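You operate a simulated robot arm through the tools that you are given. There is no shell and no other tool.

You are at the controls of a simulated robot arm. One attempt, no reset.

JOB
Slide the blue tub next to the spindle, then thread its three steel rings on.
Fine: the spindle on table five.
Where things are to end (x, y in the base frame): blue tub within 50 mm of [230, 870].

Only the result counts: the job must be done as asked and must still hold three seconds after the hand-in. Knocking over, shifting, dropping, spilling or breaking anything else fails it.

ROBOT AND FRAMES
A 7-joint arm with a two-finger parallel gripper, fixed in place. Base frame: the origin is at the foot of the arm, x ahead of it, y to its left, z up; the work surface is at about z = 860. Lengths are in mm, angles in degrees, forces in N, time in s.
Its first joint turns from -149.0 to 149.0 degrees. Payload 3.43 kg.
The TCP is the grasp point between the finger pads, 30 mm short of the fingertips. In the tool frame z runs along the fingers and y along their closing line. Largest opening 94 mm; finger width 28, thickness 10; the body of the gripper, 50 by 96 mm, starts 55 mm behind the TCP.
Orientation is that of the tool frame in the base frame, as a unit quaternion [w, x, y, z]. With the fingers straight down and closing along the base's y, the tool's x points along the base's -x, its y along +y and its z along -z.

CONTROLS
- The arm moves only by the tool drive_tool. Its argument "motion" is text: rows parted by semicolons, each of 6 numbers parted by spaces: the shift along the tool's x, y, z in mm, then the turn, a rotation vector about the tool's x, y, z in rad. In form: dx dy dz ax ay az; .... A call has 1 to 20 rows; each row shifts and turns the commanded pose from where the row before left it, along the tool's axes as they then stand. "hand" is the gripper command, from -1 (shut) to 1 (fully open), values between in proportion, set as the call begins (left out, the last holds). A row lasts 0.2 s, in which the tool goes at most 50 mm and 8.6 degrees; a call with a longer step from one row to the next is refused whole, and so is a gripper value outside its range. A pose out of reach is approached as far as the arm can. The call stops where the force on the tool passes 40 N (or 10 N more than at its start, if that is more) or the arm is blocked; 0.2 s more then pass. Each finger travels about 45 mm/s and halts on what it meets, pressing with about 26 N; the grip force reading is that of the motor and also rises with nothing between the fingers. The clock runs only during rows and for 0.2 s after the last one: add rows that do not move to give the fingers time. The reply holds the time, the measured pose of the TCP, the force on the tool along the base axes, the opening and the grip force, in the units named above and with some noise, with the torque about the TCP (base axes, N m) and any sound that the robot's microphone picked up.
- Cameras (640 x 400 px; columns grow to the right, rows downward): "scene" is fixed at [395.5, 651.9, 1623.5]; the picture's right is [0.64, 0.77, 0.00], its down [0.60, -0.50, -0.62] and it looks along [-0.47, 0.40, -0.79] (base axes); focal length 309 px, centre (320, 200). "wrist" rides on the gripper at [76, 14, -102] in the tool frame; the picture's right is [-0.18, 0.98, 0.00], its down [-0.75, -0.14, -0.64] and it looks along [-0.63, -0.12, 0.77] (tool axes); focal length 243 px, centre (320, 200). There is no depth. A picture from a camera that has moved, and an enlarged one, comes with that camera's place and axes in the base frame and with its lens. The place of the scene camera against the robot may be out by one fixed shift of up to 12 mm in any direction.
- get_image(camera): a new picture of that camera. No time passes.
- zoom(camera, box): a new picture of the part [left, top, right, bottom] of that camera's present view, enlarged. No time passes.
- finish_job(): hands the job in; it is judged then, once.

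Places have to be worked out from the pictures, the camera data and where the tool is seen. Open the gripper and draw the arm clear of the work before you hand the job in, unless the task says otherwise.

The tools are called after ">>>" as name(argument=value, ...) on one line, values as JSON. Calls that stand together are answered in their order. drive_tool: Moves the arm, as the interface text tells. Its arguments: {"type":"object","properties":{"motion":{"type":"string"},"hand":{"type":"number"}},"required":["motion"]} The other tools are called the same way: get_image (camera) takes a picture; zoom (camera, box) takes an enlarged picture of a part of a camera's view; finish_job () hands the job in.

At the start:

```text
t: 0.0
tcp_pos: [-58.3, 986.4, 1234.8]
tcp_rot: [0.0, 0.0, 1.0, 0.0]
ft_force: [-0.3, 0.4, 0.0]
torque: [-0.01, 0.0, 0.02]
width: 94.4
gripper_force: 0.0
```

scene: 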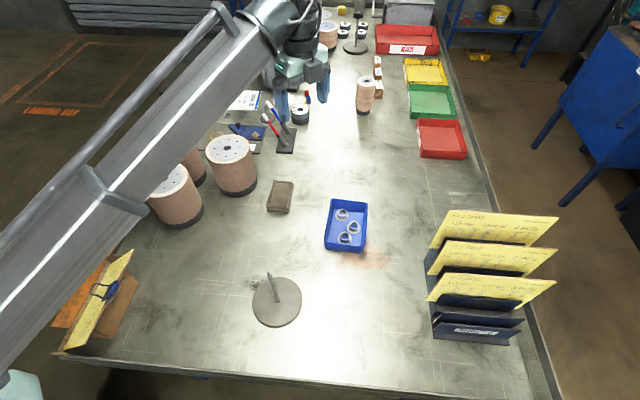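
wrist: 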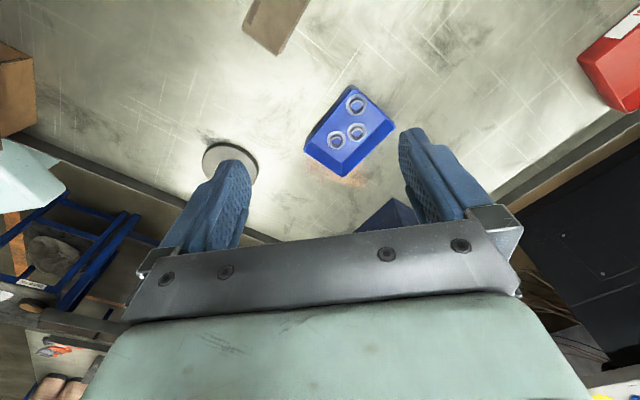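

I'll start by looking closely at the spindle, the tub and the rings before moving anything.

>>> zoom(camera="scene", box=[300, 180, 396, 260])

>>> zoom(camera="scene", box=[230, 260, 326, 340])

>>> zoom(camera="wrist", box=[290, 70, 410, 190])

>>> zoom(camera="wrist", box=[170, 110, 290, 210])

>>> zoom(camera="scene", box=[200, 0, 480, 180])

```text
5.00 times, centred on (348, 220) of scene
camera zoom: at [395.5, 651.9, 1623.5], right [0.64, 0.77, 0.0], down [0.6, -0.5, -0.62], along [-0.47, 0.4, -0.79], focal length 1543 px, centre (180, 100)
```

zoom: 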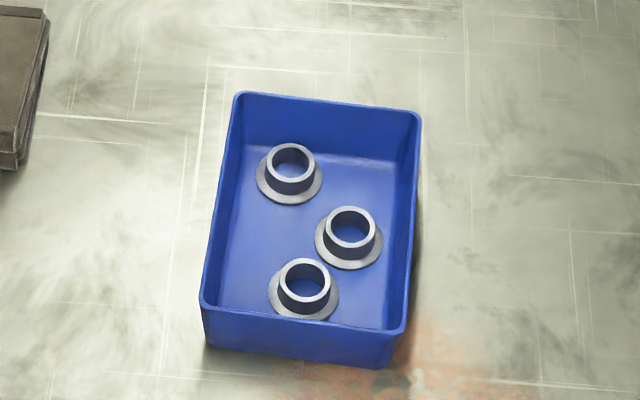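

```text
5.00 times, centred on (278, 300) of scene
camera zoom: at [395.5, 651.9, 1623.5], right [0.64, 0.77, 0.0], down [0.6, -0.5, -0.62], along [-0.47, 0.4, -0.79], focal length 1543 px, centre (530, -300)
```

zoom: 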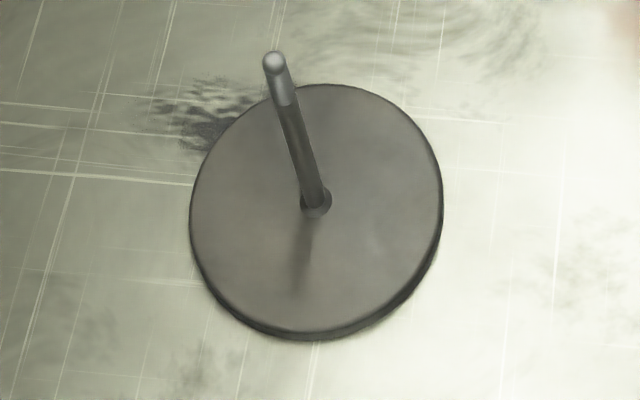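

```text
3.33 times, centred on (350, 130) of wrist
camera zoom: at [-133.3, 1001.7, 1337.1], right [0.18, 0.98, 0.0], down [0.75, -0.14, 0.64], along [0.63, -0.12, -0.77], focal length 809 px, centre (220, 433)
```

zoom: 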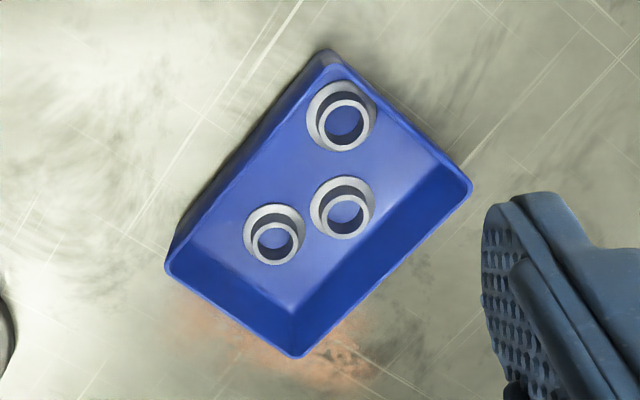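

```text
4.00 times, centred on (230, 160) of wrist
camera zoom: at [-133.3, 1001.7, 1337.1], right [0.18, 0.98, 0.0], down [0.75, -0.14, 0.64], along [0.63, -0.12, -0.77], focal length 970 px, centre (680, 360)
```

zoom: 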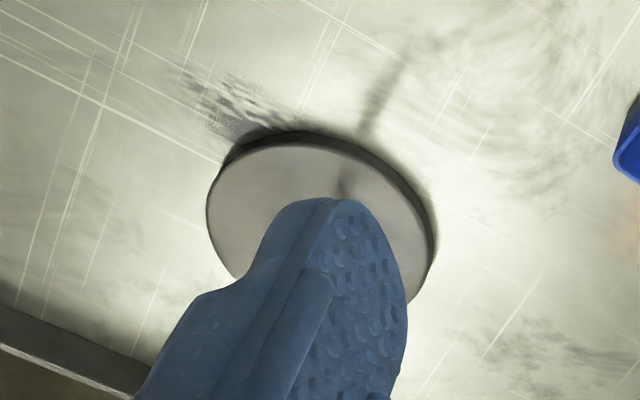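

```text
2.22 times, centred on (340, 90) of scene
camera zoom: at [395.5, 651.9, 1623.5], right [0.64, 0.77, 0.0], down [0.6, -0.5, -0.62], along [-0.47, 0.4, -0.79], focal length 686 px, centre (276, 444)
```

zoom: 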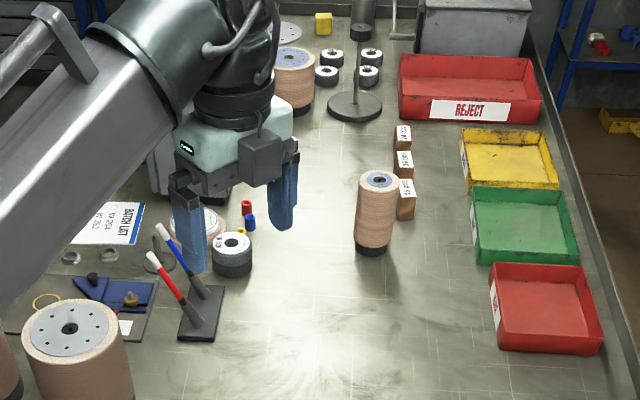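

The tub appears centred near (70–80, 1020) with its long side running along about (0.66, -0.75). The spindle's pole is near (117, 747), and its top is at about z 1034. I'll turn the hand so the fingers close across the tub's reachable long wall, then move to a hover above that wall for a better look.

>>> drive_tool(motion="0 0 0 0 0 0.143; 0 0 0 0 0 0.143; 0 0 0 0 0 0.143; 0 0 0 0 0 0.143; 0 0 0 0 0 0.143; 0 0 0 0 0 0.142; -17.7 14 33 0 0 0; -17.7 14 33 0 0 0; -17.7 14 33 0 0 0; -17.7 14 33 0 0 0; -17.7 14 33 0 0 0; 0 0 0 0 0 0", hand=1)

```text
t: 2.6
tcp_pos: [52.9, 964.7, 1069.5]
tcp_rot: [0.0, 0.415, 0.91, 0.0]
ft_force: [-0.6, -0.5, 0.2]
torque: [0.03, 0.01, 0.04]
width: 94.0
gripper_force: 0.1
```

The hand arrived at (52.9, 964.7, 1069.5), as commanded. I'll check both cameras to place the tub rim and rings.

>>> get_image(camera="wrist")

>>> get_image(camera="scene")

```text
taken
camera wrist: at [15.0, 1033.7, 1171.1], right [0.86, 0.5, 0.0], down [0.39, -0.66, 0.64], along [0.32, -0.55, -0.77], focal length 243 px, centre (320, 200)
```

wrist: 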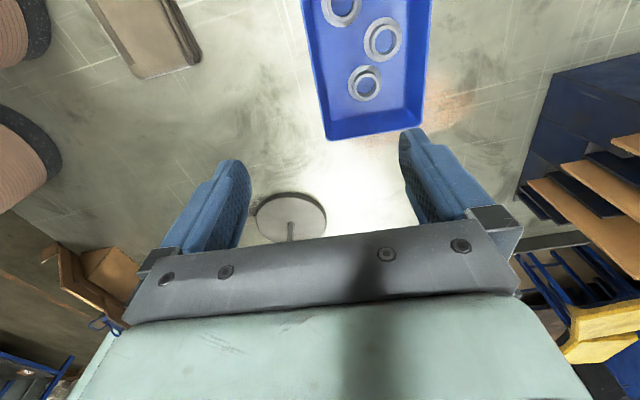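

```text
taken
```

scene: 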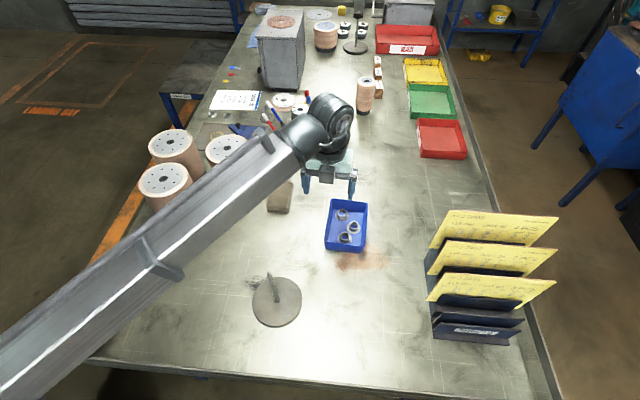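

The tub's left wall is almost directly under the hand. I'll zoom in to measure the rim and the rings' clearance from that wall.

>>> zoom(camera="wrist", box=[270, 0, 462, 150])

>>> zoom(camera="scene", box=[290, 140, 400, 260])

```text
2.67 times, centred on (366, 75) of wrist
camera zoom: at [15.0, 1033.7, 1171.1], right [0.86, 0.5, 0.0], down [0.39, -0.66, 0.64], along [0.32, -0.55, -0.77], focal length 647 px, centre (197, 533)
```

zoom: 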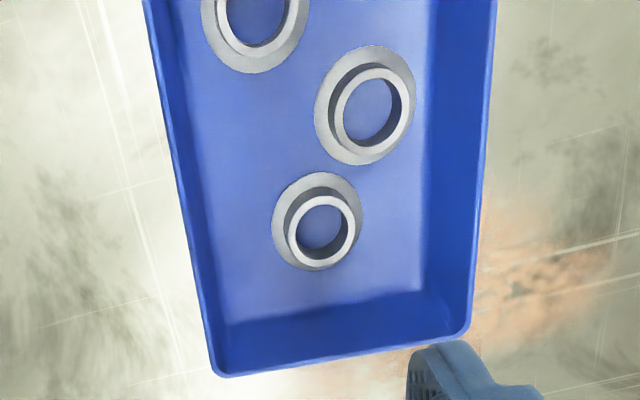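

```text
3.33 times, centred on (345, 200) of scene
camera zoom: at [395.5, 651.9, 1623.5], right [0.64, 0.77, 0.0], down [0.6, -0.5, -0.62], along [-0.47, 0.4, -0.79], focal length 1028 px, centre (237, 200)
```

zoom: 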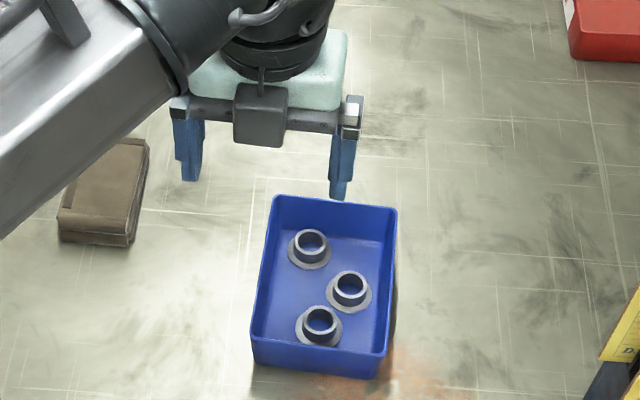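

From the two views, the tub rim sits at about z 915. The left wall runs from (84, 929) at about 131°, and the hand is 47 mm along it, on the rim line. I'll narrow the fingers to about 28 mm, shift 3 mm inward, and come down to just above the rim to check the straddle.

>>> drive_tool(motion="0 3 27 0 0 0; 0 0 27 0 0 0; 0 0 27 0 0 0; 0 0 24 0 0 0; 0 0 0 0 0 0; 0 0 0 0 0 0", hand=-0.4)

>>> get_image(camera="wrist")

>>> zoom(camera="scene", box=[290, 140, 400, 260])

```text
t: 4.0
tcp_pos: [55.1, 967.3, 965.3]
tcp_rot: [0.0, 0.416, 0.91, 0.0]
ft_force: [0.2, 0.7, -0.3]
torque: [-0.02, -0.02, 0.01]
width: 28.3
gripper_force: 0.0
```

```text
taken
camera wrist: at [16.6, 1035.6, 1067.4], right [0.86, 0.5, 0.0], down [0.39, -0.66, 0.64], along [0.32, -0.55, -0.77], focal length 243 px, centre (320, 200)
```

wrist: 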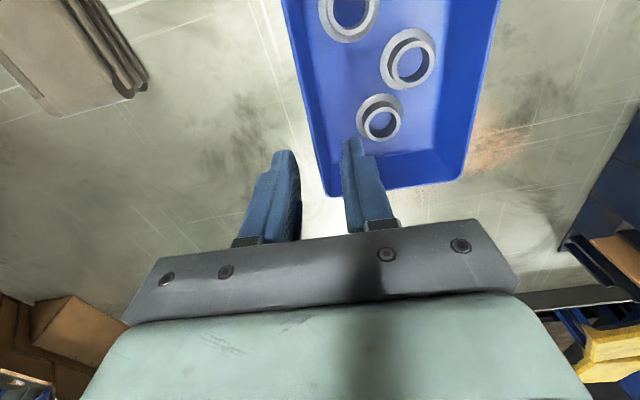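

```text
3.33 times, centred on (345, 200) of scene
camera zoom: at [395.5, 651.9, 1623.5], right [0.64, 0.77, 0.0], down [0.6, -0.5, -0.62], along [-0.47, 0.4, -0.79], focal length 1028 px, centre (237, 200)
```

zoom: 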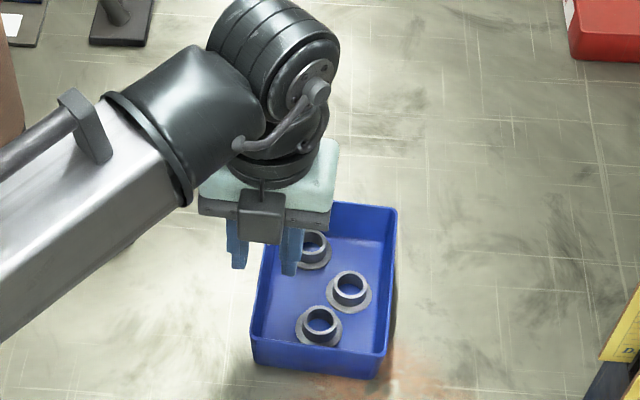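

The fingers straddle the rim with about 10 mm to spare on each side, and the inner finger clears the nearest ring's flange by roughly 7 mm. I'll descend 60 mm so the tips reach about z 875, then close on the wall.

>>> drive_tool(motion="0 0 15 0 0 0; 0 0 15 0 0 0; 0 0 15 0 0 0; 0 0 13 0 0 0; 0 0 0 0 0 0")

>>> get_image(camera="wrist")

```text
t: 5.2
tcp_pos: [55.5, 967.6, 907.1]
tcp_rot: [0.0, 0.416, 0.909, 0.0]
ft_force: [0.1, 0.7, -0.1]
torque: [-0.01, 0.02, -0.01]
width: 28.4
gripper_force: 0.0
```

```text
taken
camera wrist: at [17.0, 1035.4, 1009.4], right [0.86, 0.5, 0.0], down [0.39, -0.66, 0.64], along [0.32, -0.55, -0.77], focal length 243 px, centre (320, 200)
```

wrist: 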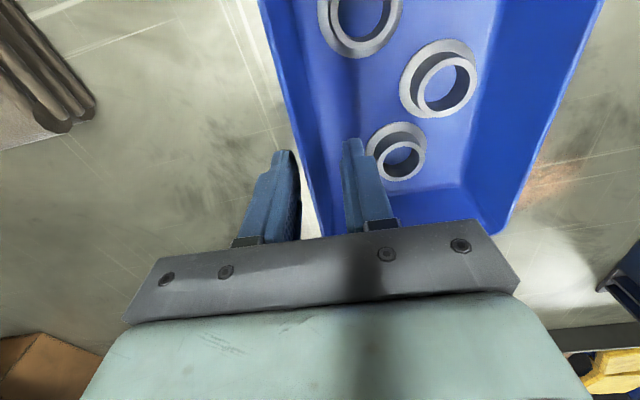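

The wall sits about 5 mm towards the outer finger, so I'll shift the hand 5 mm outward to centre it before closing.

>>> drive_tool(motion="0 -5 0 0 0 0; 0 0 0 0 0 0")

>>> drive_tool(motion="0 0 0 0 0 0; 0 0 0 0 0 0; 0 0 0 0 0 0; 0 0 0 0 0 0", hand=-1)

>>> get_image(camera="wrist")

```text
t: 5.8
tcp_pos: [51.1, 964.5, 907.6]
tcp_rot: [-0.001, 0.416, 0.91, 0.0]
ft_force: [-1.0, 0.3, 0.7]
torque: [-0.02, -0.02, -0.04]
width: 28.0
gripper_force: 0.0
```

```text
t: 6.8
tcp_pos: [50.4, 963.7, 907.6]
tcp_rot: [0.0, 0.415, 0.91, 0.0]
ft_force: [0.4, 0.1, 2.6]
torque: [0.23, -0.29, -0.01]
width: 7.0
gripper_force: 26.0
```

```text
taken
camera wrist: at [13.2, 1032.4, 1009.8], right [0.86, 0.5, 0.0], down [0.39, -0.66, 0.64], along [0.32, -0.55, -0.77], focal length 243 px, centre (320, 200)
```

wrist: 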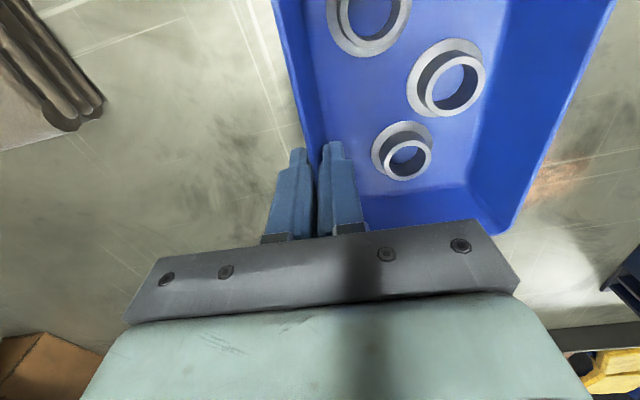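

The wall is held at width 7 mm with 26 N. The tub's centre is at about (76, 1020), so it needs to move about (154, -150). I'll drag the first half slowly along the table and check how it follows.

>>> drive_tool(motion="-3 0.3 0 0 0 0; -6 0.5 0 0 0 0; -8 0.7 0 0 0 0; -10 0.8 0 0 0 0; -10 0.8 0 0 0 0; -10 0.8 0 0 0 0; -10 0.8 0 0 0 0; -10 0.8 0 0 0 0; -10 0.8 0 0 0 0; -10 0.8 0 0 0 0; -8 0.7 0 0 0 0; -5 0.5 0 0 0 0; 0 0 0 0 0 0")

>>> get_image(camera="scene")

>>> get_image(camera="wrist")

```text
t: 9.6
tcp_pos: [122.6, 894.3, 907.2]
tcp_rot: [0.0, 0.416, 0.91, 0.0]
ft_force: [-3.8, 2.5, 11.5]
torque: [0.37, -0.25, 0.18]
width: 6.9
gripper_force: 26.1
```

```text
taken
```

scene: 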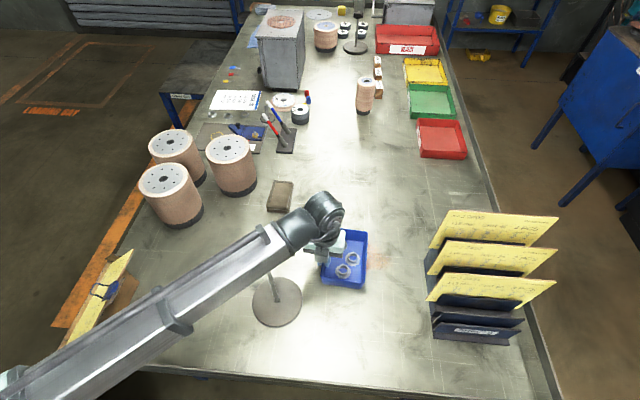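

```text
taken
camera wrist: at [84.2, 961.9, 1009.5], right [0.86, 0.51, 0.0], down [0.39, -0.66, 0.64], along [0.32, -0.55, -0.77], focal length 243 px, centre (320, 200)
```

wrist: 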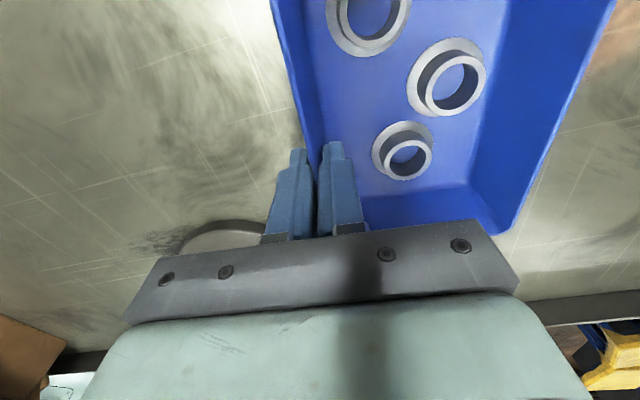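

The tub follows squarely without turning. The upward force has risen to 11.5 N, so I'll ease the hand up about 1 mm while dragging the remaining 115 mm.

>>> drive_tool(motion="-3 0.3 -0.5 0 0 0; -6 0.5 -0.5 0 0 0; -8 0.7 0 0 0 0; -10 0.8 0 0 0 0; -10 0.8 0 0 0 0; -10 0.8 0 0 0 0; -10 0.8 0 0 0 0; -10 0.8 0 0 0 0; -10 0.8 0 0 0 0; -10 0.8 0 0 0 0; -10 0.8 0 0 0 0; -9 0.7 0 0 0 0; -6 0.5 0 0 0 0; -3 0 0 0 0 0; 0 0 0 0 0 0")

>>> get_image(camera="scene")

>>> get_image(camera="wrist")

```text
t: 12.8
tcp_pos: [205.2, 812.8, 908.1]
tcp_rot: [0.0, 0.416, 0.909, 0.0]
ft_force: [0.0, 0.0, 2.0]
torque: [0.18, -0.15, 0.1]
width: 7.1
gripper_force: 25.9
```

```text
taken
```

scene: 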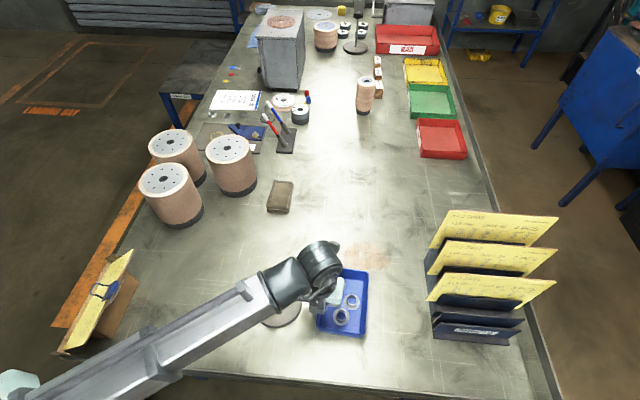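

```text
taken
camera wrist: at [166.9, 880.4, 1010.1], right [0.86, 0.5, 0.0], down [0.39, -0.66, 0.64], along [0.32, -0.55, -0.77], focal length 243 px, centre (320, 200)
```

wrist: 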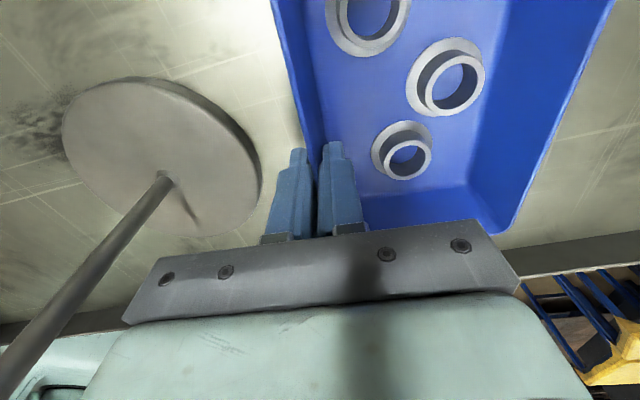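

The hand moved (154.8, -150.9) with the wall held, so the tub centre should now be near (230, 870). I'll open slightly to about 20 mm to stay clear of the ring, then lift straight out.

>>> drive_tool(motion="0 0 0 0 0 0; 0 0 0 0 0 0; 0 0 0 0 0 0", hand=-0.57)

>>> drive_tool(motion="0 0 -10 0 0 0; 0 0 -20 0 0 0; 0 0 -30 0 0 0; 0 0 -40 0 0 0; 0 0 -40 0 0 0; 0 0 -40 0 0 0; 0 0 0 0 0 0")

>>> get_image(camera="wrist")

>>> get_image(camera="scene")

```text
t: 13.6
tcp_pos: [205.1, 812.5, 908.2]
tcp_rot: [0.0, 0.416, 0.91, 0.0]
ft_force: [0.2, -0.2, 0.6]
torque: [-0.02, -0.01, 0.02]
width: 19.8
gripper_force: 0.1
```

```text
t: 15.2
tcp_pos: [205.5, 813.8, 1088.9]
tcp_rot: [0.0, 0.415, 0.91, 0.0]
ft_force: [0.2, 0.3, -0.4]
torque: [0.02, -0.02, 0.02]
width: 20.2
gripper_force: 0.0
```

```text
taken
camera wrist: at [166.5, 880.9, 1190.9], right [0.86, 0.5, 0.0], down [0.39, -0.66, 0.64], along [0.32, -0.55, -0.77], focal length 243 px, centre (320, 200)
```

wrist: 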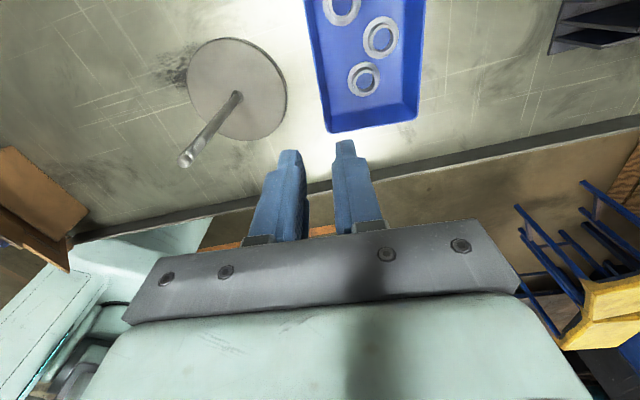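

```text
taken
```

scene: 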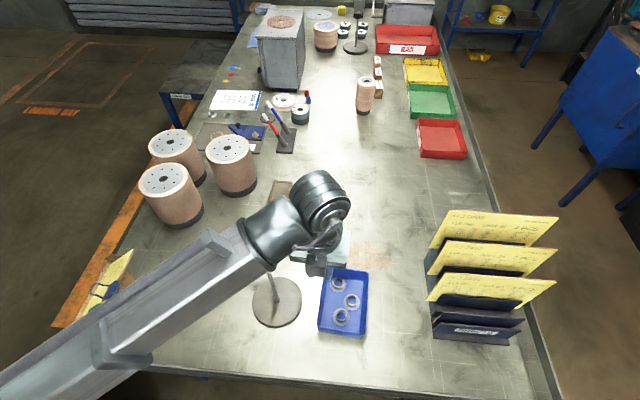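

The tub stayed put and the hand is clear. I'll zoom in on the spindle and tub to measure both accurately.

>>> zoom(camera="wrist", box=[160, 20, 320, 180])

>>> zoom(camera="wrist", box=[270, 0, 462, 150])

>>> zoom(camera="scene", box=[240, 250, 400, 350])

```text
2.50 times, centred on (240, 100) of wrist
camera zoom: at [166.5, 880.9, 1190.9], right [0.86, 0.5, 0.0], down [0.39, -0.66, 0.64], along [0.32, -0.55, -0.77], focal length 606 px, centre (520, 450)
```

zoom: 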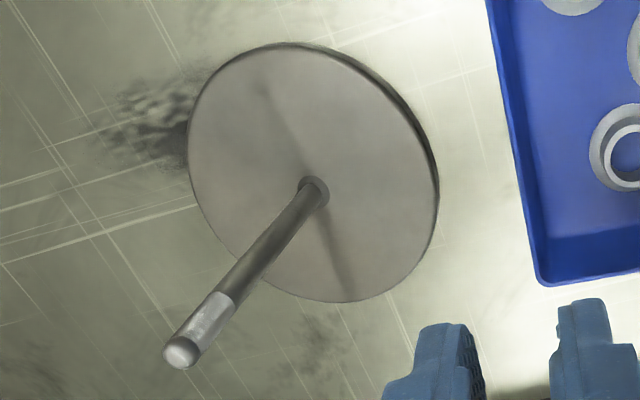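

```text
2.67 times, centred on (366, 75) of wrist
camera zoom: at [166.5, 880.9, 1190.9], right [0.86, 0.5, 0.0], down [0.39, -0.66, 0.64], along [0.32, -0.55, -0.77], focal length 647 px, centre (197, 533)
```

zoom: 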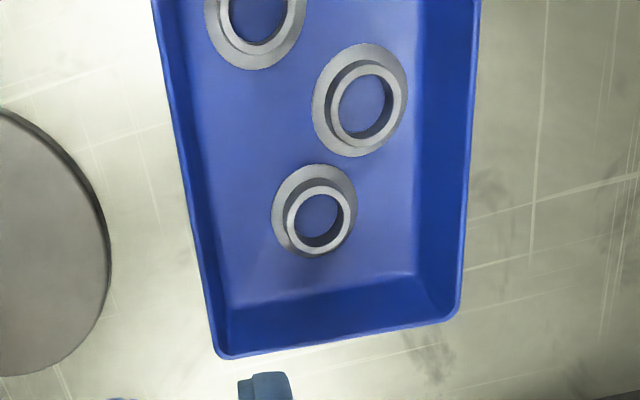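

```text
4.00 times, centred on (320, 300) of scene
camera zoom: at [395.5, 651.9, 1623.5], right [0.64, 0.77, 0.0], down [0.6, -0.5, -0.62], along [-0.47, 0.4, -0.79], focal length 1234 px, centre (320, -200)
```

zoom: 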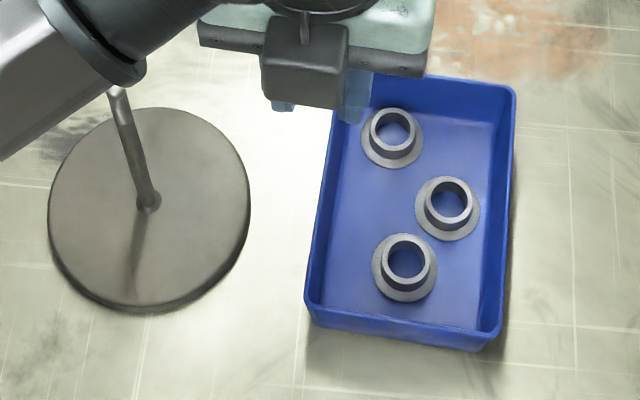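

My measurements: pole at about (124, 745), its tip near z 1027, tub centre near (231, 867), and rings at about (252, 842), (242, 886) and (187, 890). Collars are about 29 mm across. I'll start with the ring nearest the near wall: open to about 50 mm and hover above it.

>>> drive_tool(motion="-2.3 13.4 10 0 0 0; -2.3 13.4 30 0 0 0; -2.3 13.4 35 0 0 0; -2.3 13.4 35 0 0 0; 0 0 23 0 0 0; 0 0 0 0 0 0", hand=0.06)

>>> get_image(camera="wrist")

>>> zoom(camera="scene", box=[280, 250, 400, 350])

```text
t: 16.6
tcp_pos: [251.9, 841.0, 953.8]
tcp_rot: [0.0, 0.416, 0.909, 0.0]
ft_force: [-0.1, 0.3, 0.5]
torque: [0.01, -0.02, -0.01]
width: 49.8
gripper_force: 0.0
```

```text
taken
camera wrist: at [214.1, 909.2, 1056.3], right [0.86, 0.5, 0.0], down [0.39, -0.66, 0.64], along [0.32, -0.55, -0.77], focal length 243 px, centre (320, 200)
```

wrist: 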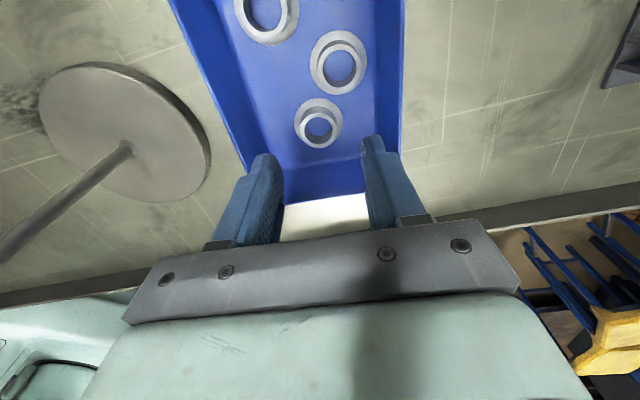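

```text
4.00 times, centred on (340, 300) of scene
camera zoom: at [395.5, 651.9, 1623.5], right [0.64, 0.77, 0.0], down [0.6, -0.5, -0.62], along [-0.47, 0.4, -0.79], focal length 1234 px, centre (240, -200)
```

zoom: 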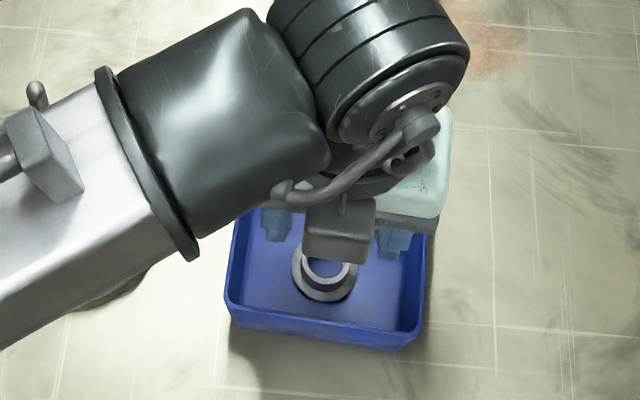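

The ring sits almost exactly where the hand's vertical axis should meet it. A zoom will confirm the centring before I descend.

>>> zoom(camera="wrist", box=[240, 0, 400, 200])

```text
2.00 times, centred on (320, 100) of wrist
camera zoom: at [214.1, 909.2, 1056.3], right [0.86, 0.5, 0.0], down [0.39, -0.66, 0.64], along [0.32, -0.55, -0.77], focal length 485 px, centre (320, 400)
```

zoom: 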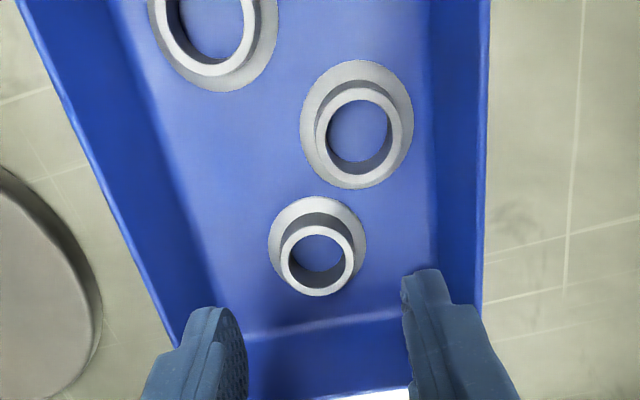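

The ring's collar is within about 1 mm of the hand's centre. I'll descend to TCP z 900, which puts the tips just above the flange, then close on the collar.

>>> drive_tool(motion="0 -1 14 0 0 0; 0 0 14 0 0 0; 0 0 12 0 0 0; 0 0 8 0 0 0; 0 0 5 0 0 0; 0 0 0 0 0 0")

>>> get_image(camera="wrist")

```text
t: 18.0
tcp_pos: [252.0, 839.6, 901.4]
tcp_rot: [0.0, 0.416, 0.91, 0.0]
ft_force: [-0.3, 0.6, 0.0]
torque: [-0.01, -0.01, -0.01]
width: 49.9
gripper_force: 0.2
```

```text
taken
camera wrist: at [212.8, 908.1, 1003.7], right [0.86, 0.5, 0.0], down [0.39, -0.66, 0.64], along [0.32, -0.55, -0.77], focal length 243 px, centre (320, 200)
```

wrist: 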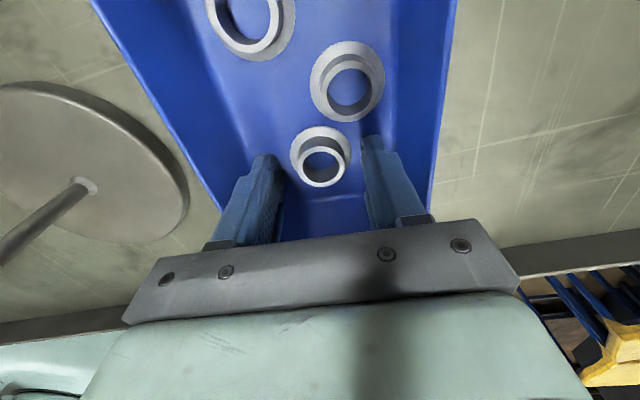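

The tips are in place around the collar, so I'm closing on it.

>>> drive_tool(motion="0 0 0 0 0 0; 0 0 0 0 0 0; 0 0 0 0 0 0; 0 0 0 0 0 0", hand=-1)

>>> get_image(camera="wrist")

```text
t: 19.0
tcp_pos: [251.1, 839.7, 900.9]
tcp_rot: [0.0, 0.415, 0.91, -0.001]
ft_force: [0.6, -0.2, 0.3]
torque: [-0.02, -0.03, -0.03]
width: 28.0
gripper_force: 25.7
```

```text
taken
camera wrist: at [212.8, 908.1, 1003.8], right [0.86, 0.5, 0.0], down [0.39, -0.66, 0.64], along [0.32, -0.55, -0.77], focal length 243 px, centre (320, 200)
```

wrist: 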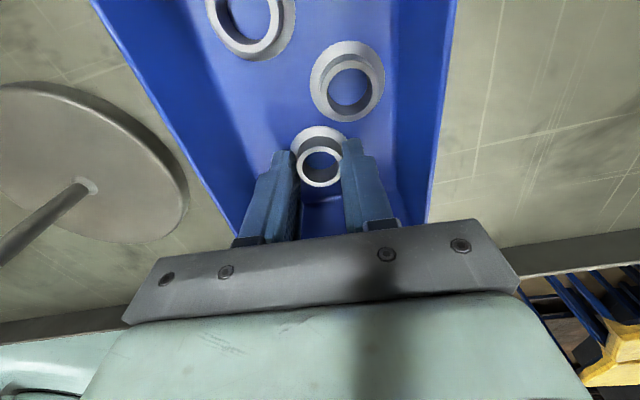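

The ring's collar is held at 28.0 mm with 26 N. I'll lift straight up to about z 1110 and check that the ring came along.

>>> drive_tool(motion="0 0 -5 0 0 0; 0 0 -12 0 0 0; 0 0 -20 0 0 0; 0 0 -30 0 0 0; 0 0 -35 0 0 0; 0 0 -35 0 0 0; 0 0 -35 0 0 0; 0 0 -25 0 0 0; 0 0 -12 0 0 0; 0 0 0 0 0 0")

>>> get_image(camera="wrist")

>>> zoom(camera="scene", box=[240, 230, 400, 350])

```text
t: 21.2
tcp_pos: [250.1, 840.2, 1112.3]
tcp_rot: [0.0, 0.415, 0.91, -0.001]
ft_force: [0.2, -0.3, -0.7]
torque: [0.0, 0.0, -0.01]
width: 27.8
gripper_force: 26.2
```

```text
taken
camera wrist: at [212.3, 908.7, 1213.0], right [0.86, 0.5, 0.0], down [0.39, -0.66, 0.64], along [0.32, -0.55, -0.77], focal length 243 px, centre (320, 200)
```

wrist: 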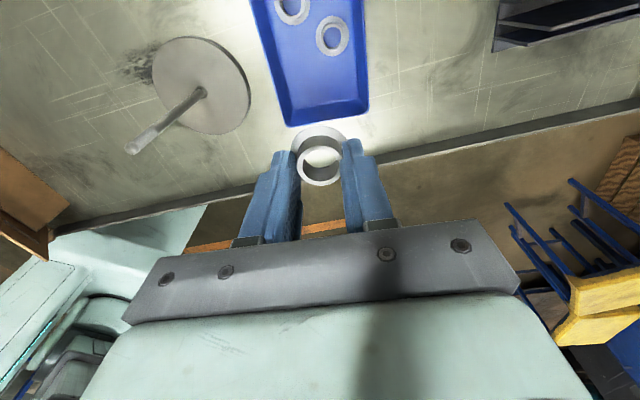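

```text
3.33 times, centred on (320, 290) of scene
camera zoom: at [395.5, 651.9, 1623.5], right [0.64, 0.77, 0.0], down [0.6, -0.5, -0.62], along [-0.47, 0.4, -0.79], focal length 1028 px, centre (320, -100)
```

zoom: 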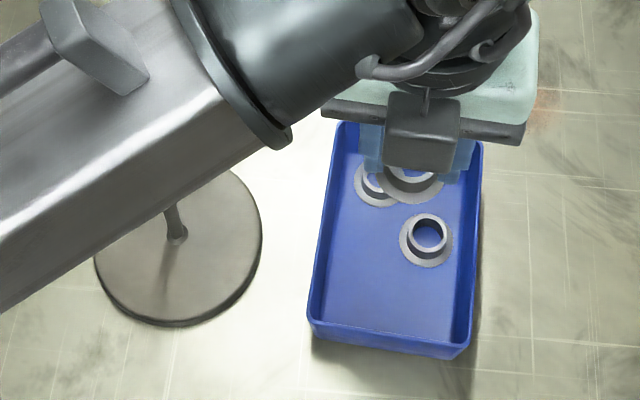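

The ring is held and the other two stayed in the tub. I'll carry it level to directly above the pole at about (124, 745), with its underside nearly 50 mm above the tip.

>>> drive_tool(motion="0.5 -8 0 0 0 0; 1.2 -18 0 0 0 0; 1.6 -24 0 0 0 0; 1.7 -26 0 0 0 0; 1.8 -26 0 0 0 0; 1.6 -24 0 0 0 0; 1.3 -18 0 0 0 0; 0.8 -10 0 0 0 0; 0.3 -3.7 0 0 0 0; 0 0 0 0 0 0")

>>> get_image(camera="wrist")

>>> get_image(camera="scene")

```text
t: 23.4
tcp_pos: [125.4, 745.1, 1110.2]
tcp_rot: [0.0, 0.416, 0.909, -0.001]
ft_force: [-0.4, 1.4, -0.1]
torque: [-0.02, 0.01, -0.01]
width: 27.9
gripper_force: 26.4
```

```text
taken
camera wrist: at [86.5, 813.4, 1213.3], right [0.86, 0.5, 0.0], down [0.39, -0.66, 0.64], along [0.32, -0.55, -0.77], focal length 243 px, centre (320, 200)
```

wrist: 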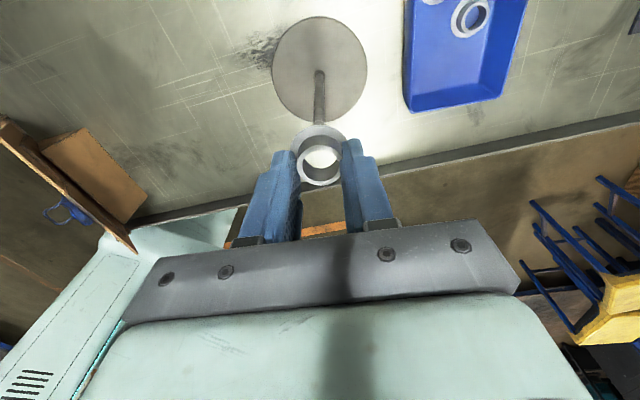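

```text
taken
```

scene: 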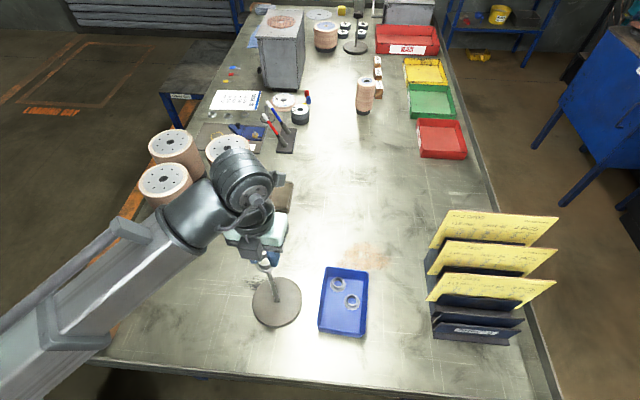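

The pole lines up with the ring in the wrist view. I'll zoom in with both cameras to check alignment before lowering.

>>> zoom(camera="wrist", box=[256, 50, 384, 200])

>>> zoom(camera="scene", box=[232, 230, 312, 330])

```text
2.67 times, centred on (320, 125) of wrist
camera zoom: at [86.5, 813.4, 1213.3], right [0.86, 0.5, 0.0], down [0.39, -0.66, 0.64], along [0.32, -0.55, -0.77], focal length 647 px, centre (320, 400)
```

zoom: 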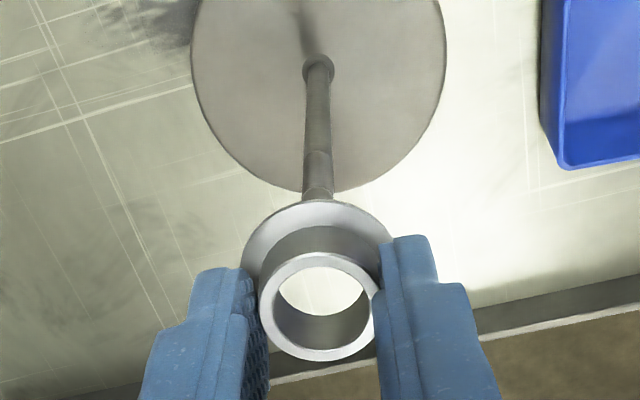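

```text
4.00 times, centred on (272, 280) of scene
camera zoom: at [395.5, 651.9, 1623.5], right [0.64, 0.77, 0.0], down [0.6, -0.5, -0.62], along [-0.47, 0.4, -0.79], focal length 1234 px, centre (512, -120)
```

zoom: 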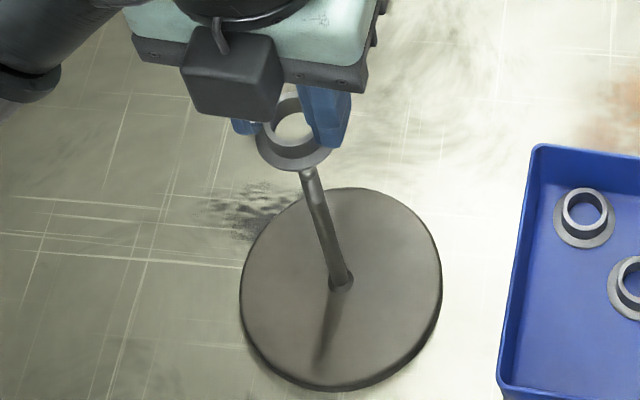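

The wrist view puts the pole base within about 1 mm of the hand's axis, and the scene view agrees to within 2 mm. The hole has about 5 mm of slack. I'll lower slowly past the tip to TCP z about 1050 and check the forces.

>>> drive_tool(motion="0 0 8 0 0 0; 0 0 8 0 0 0; 0 0 8 0 0 0; 0 0 6 0 0 0; 0 0 6 0 0 0; 0 0 6 0 0 0; 0 0 6 0 0 0; 0 0 6 0 0 0; 0 0 6 0 0 0; 0 0 0 0 0 0")

>>> zoom(camera="wrist", box=[256, 50, 384, 200])

>>> zoom(camera="scene", box=[232, 230, 312, 330])

```text
t: 25.6
tcp_pos: [124.1, 745.5, 1050.1]
tcp_rot: [0.0, 0.416, 0.91, 0.0]
ft_force: [0.7, 1.2, 0.7]
torque: [0.04, 0.02, 0.01]
width: 28.0
gripper_force: 25.9
```

```text
2.67 times, centred on (320, 125) of wrist
camera zoom: at [86.8, 813.4, 1152.8], right [0.86, 0.5, 0.0], down [0.39, -0.66, 0.64], along [0.32, -0.55, -0.77], focal length 647 px, centre (320, 400)
```

zoom: 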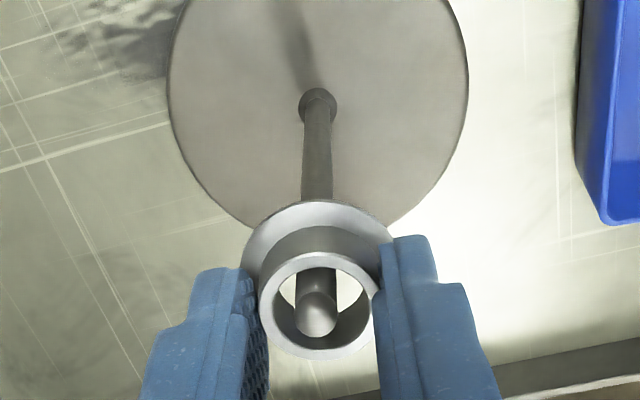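

```text
4.00 times, centred on (272, 280) of scene
camera zoom: at [395.5, 651.9, 1623.5], right [0.64, 0.77, 0.0], down [0.6, -0.5, -0.62], along [-0.47, 0.4, -0.79], focal length 1234 px, centre (512, -120)
```

zoom: 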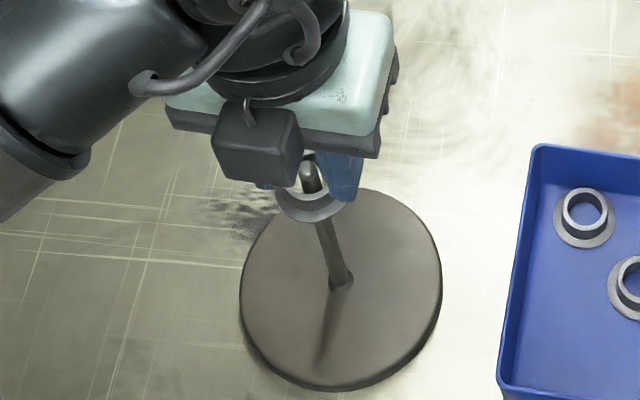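

The pole tip shows through the hole and the force is near zero, so the ring is threaded. I'll lower to TCP z about 995, keeping the gripper body roughly 18 mm above the tip.

>>> drive_tool(motion="0 0 8 0 0 0; 0 0 8 0 0 0; 0 0 8 0 0 0; 0 0 8 0 0 0; 0 0 8 0 0 0; 0 0 8 0 0 0; 0 0 7 0 0 0; 0 0 0 0 0 0")

>>> get_image(camera="wrist")

>>> zoom(camera="scene", box=[232, 230, 312, 330])

```text
t: 27.4
tcp_pos: [124.7, 744.0, 996.0]
tcp_rot: [0.0, 0.416, 0.909, -0.001]
ft_force: [0.1, 0.5, 0.2]
torque: [0.01, -0.01, 0.01]
width: 27.8
gripper_force: 25.9
```

```text
taken
camera wrist: at [86.5, 813.0, 1098.1], right [0.86, 0.5, 0.0], down [0.39, -0.66, 0.64], along [0.32, -0.55, -0.77], focal length 243 px, centre (320, 200)
```

wrist: 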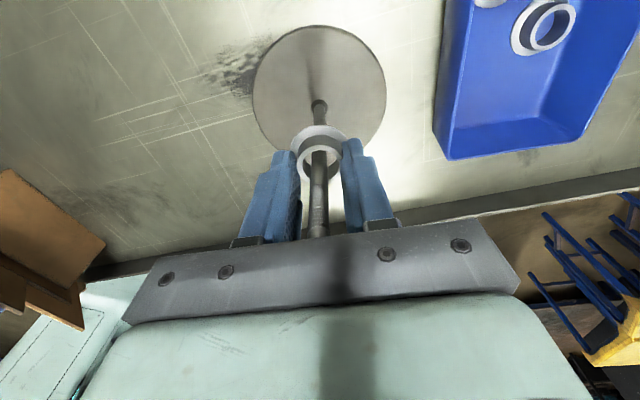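

```text
4.00 times, centred on (272, 280) of scene
camera zoom: at [395.5, 651.9, 1623.5], right [0.64, 0.77, 0.0], down [0.6, -0.5, -0.62], along [-0.47, 0.4, -0.79], focal length 1234 px, centre (512, -120)
```

zoom: 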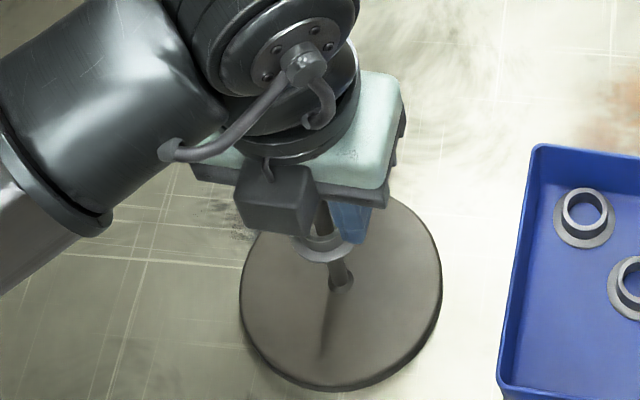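

The pole runs cleanly through the ring and up between the fingers. I'm opening to let the ring slide down the pole onto the base.

>>> drive_tool(motion="0 0 0 0 0 0; 0 0 0 0 0 0; 0 0 0 0 0 0; 0 0 0 0 0 0", hand=0.2)

>>> get_image(camera="wrist")

>>> zoom(camera="scene", box=[232, 230, 312, 330])

```text
t: 28.4
tcp_pos: [126.0, 745.0, 996.3]
tcp_rot: [0.001, 0.416, 0.91, 0.0]
ft_force: [0.2, 0.9, 0.3]
torque: [-0.04, 0.0, -0.03]
width: 56.3
gripper_force: 0.1
```

```text
taken
camera wrist: at [86.5, 813.1, 1098.1], right [0.86, 0.5, 0.0], down [0.39, -0.66, 0.64], along [0.32, -0.55, -0.77], focal length 243 px, centre (320, 200)
```

wrist: 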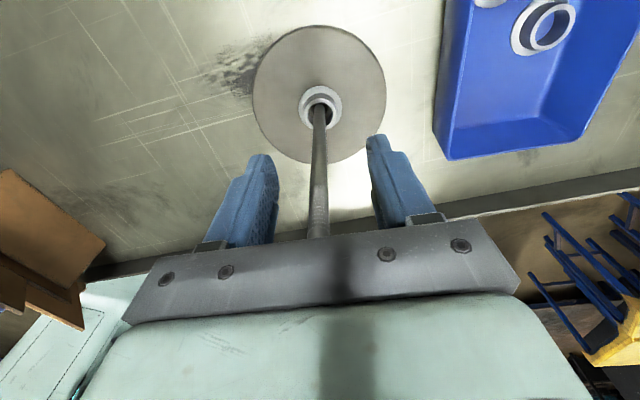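

```text
4.00 times, centred on (272, 280) of scene
camera zoom: at [395.5, 651.9, 1623.5], right [0.64, 0.77, 0.0], down [0.6, -0.5, -0.62], along [-0.47, 0.4, -0.79], focal length 1234 px, centre (512, -120)
```

zoom: 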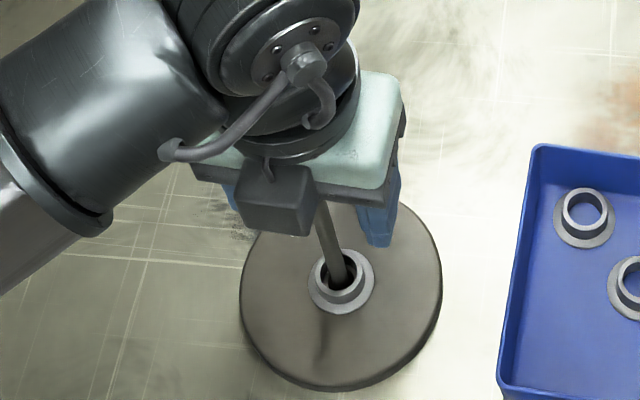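

The first ring lies flat on the spindle base around the pole. I'll rise clear of the tip, then turn the hand 90° so the fingers close along the tub's length for the second ring, which sits close to the right wall.

>>> drive_tool(motion="0 0 -10 0 0 0; 0 0 -20 0 0 0; 0 0 -30 0 0 0; 0 0 -30 0 0 0; 0 0 -25 0 0 0; 0 0 0 0 0 -0.143; 0 0 0 0 0 -0.143; 0 0 0 0 0 -0.143; 0 0 0 0 0 -0.143; 0 0 0 0 0 -0.143; 0 0 0 0 0 -0.143; 0 0 0 0 0 -0.143; 0 0 0 0 0 -0.143; 0 0 0 0 0 -0.143; 0 0 0 0 0 -0.143; 0 0 0 0 0 -0.141; 0 0 0 0 0 0")

>>> get_image(camera="wrist")

>>> get_image(camera="scene")

```text
t: 32.0
tcp_pos: [124.7, 745.5, 1110.7]
tcp_rot: [0.0, -0.35, 0.937, 0.0]
ft_force: [-0.4, -0.2, 0.2]
torque: [0.02, 0.01, 0.0]
width: 56.2
gripper_force: 0.0
```

```text
taken
camera wrist: at [58.7, 707.6, 1213.1], right [-0.51, 0.86, 0.0], down [0.66, 0.39, 0.64], along [0.55, 0.32, -0.77], focal length 243 px, centre (320, 200)
```

wrist: 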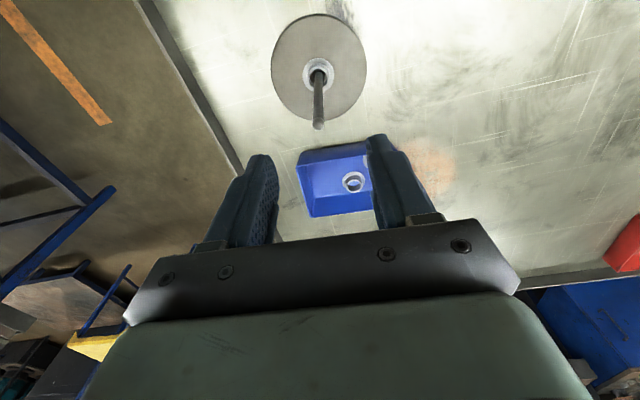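

```text
taken
```

scene: 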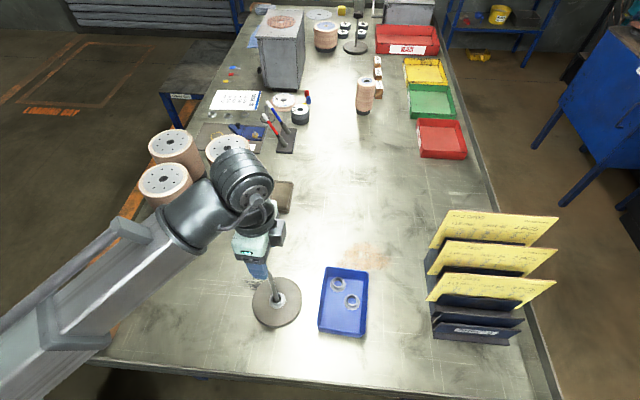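

The view confirms the pole axis, with the tip exactly where predicted for (124.7, 745.5). I'll move over the second ring at about (242, 886) and come down to hover height with about 48 mm opening.

>>> drive_tool(motion="-14 2 0 0 0 0; -28 4.5 0 0 0 0; -32 5 0 0 0 0; -32 5 0 0 0 0; -30 5 10 0 0 0; -26 4.4 20 0 0 0; -14 2 30 0 0 0; -5.2 1 35 0 0 0; 0 0 35 0 0 0; 0 0 22 0 0 0; 0 0 0 0 0 0", hand=0.02)

>>> get_image(camera="wrist")

>>> zoom(camera="wrist", box=[240, 40, 400, 200])

```text
t: 34.4
tcp_pos: [243.7, 884.8, 958.3]
tcp_rot: [0.0, -0.35, 0.937, 0.0]
ft_force: [0.1, 0.9, 0.4]
torque: [0.04, -0.01, 0.02]
width: 47.9
gripper_force: 0.1
```

```text
taken
camera wrist: at [177.4, 847.9, 1060.6], right [-0.5, 0.86, 0.0], down [0.66, 0.39, 0.64], along [0.55, 0.32, -0.77], focal length 243 px, centre (320, 200)
```

wrist: 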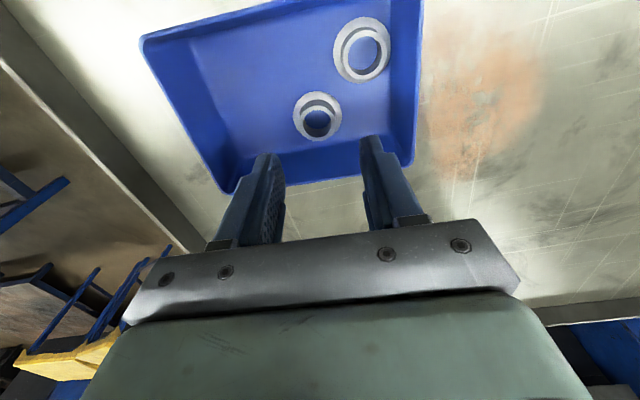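

```text
2.50 times, centred on (320, 120) of wrist
camera zoom: at [177.4, 847.9, 1060.6], right [-0.5, 0.86, 0.0], down [0.66, 0.39, 0.64], along [0.55, 0.32, -0.77], focal length 606 px, centre (320, 400)
```

zoom: 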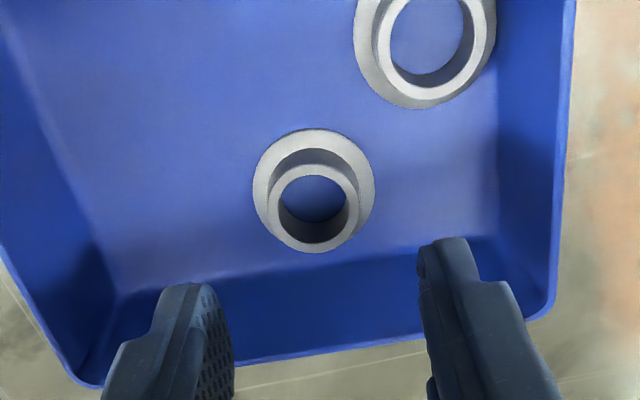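

The ring is about 4 mm towards the camera side and 1.4 mm left of the hand's axis. I'll correct for that while descending 25 mm, then check again.

>>> drive_tool(motion="2 -0.7 0 0 0 0; 2 -0.7 0 0 0 0; 0 0 10 0 0 0; 0 0 15 0 0 0; 0 0 0 0 0 0")

>>> zoom(camera="wrist", box=[240, 40, 400, 200])

```text
t: 35.6
tcp_pos: [241.6, 881.5, 933.9]
tcp_rot: [0.0, -0.349, 0.937, -0.001]
ft_force: [0.7, -0.5, 0.2]
torque: [-0.03, -0.03, 0.0]
width: 48.1
gripper_force: 0.0
```

```text
2.50 times, centred on (320, 120) of wrist
camera zoom: at [175.1, 844.2, 1036.1], right [-0.5, 0.86, 0.0], down [0.66, 0.39, 0.64], along [0.55, 0.32, -0.77], focal length 606 px, centre (320, 400)
```

zoom: 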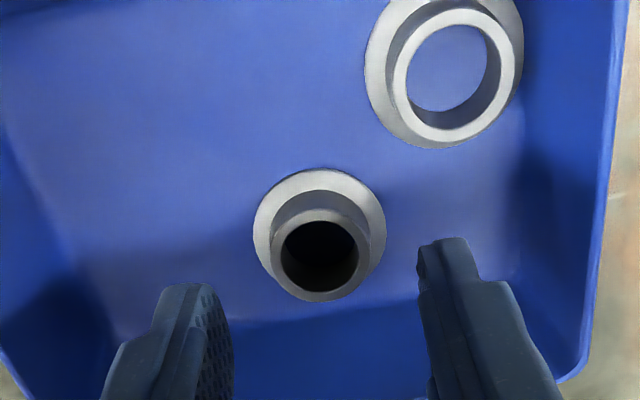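

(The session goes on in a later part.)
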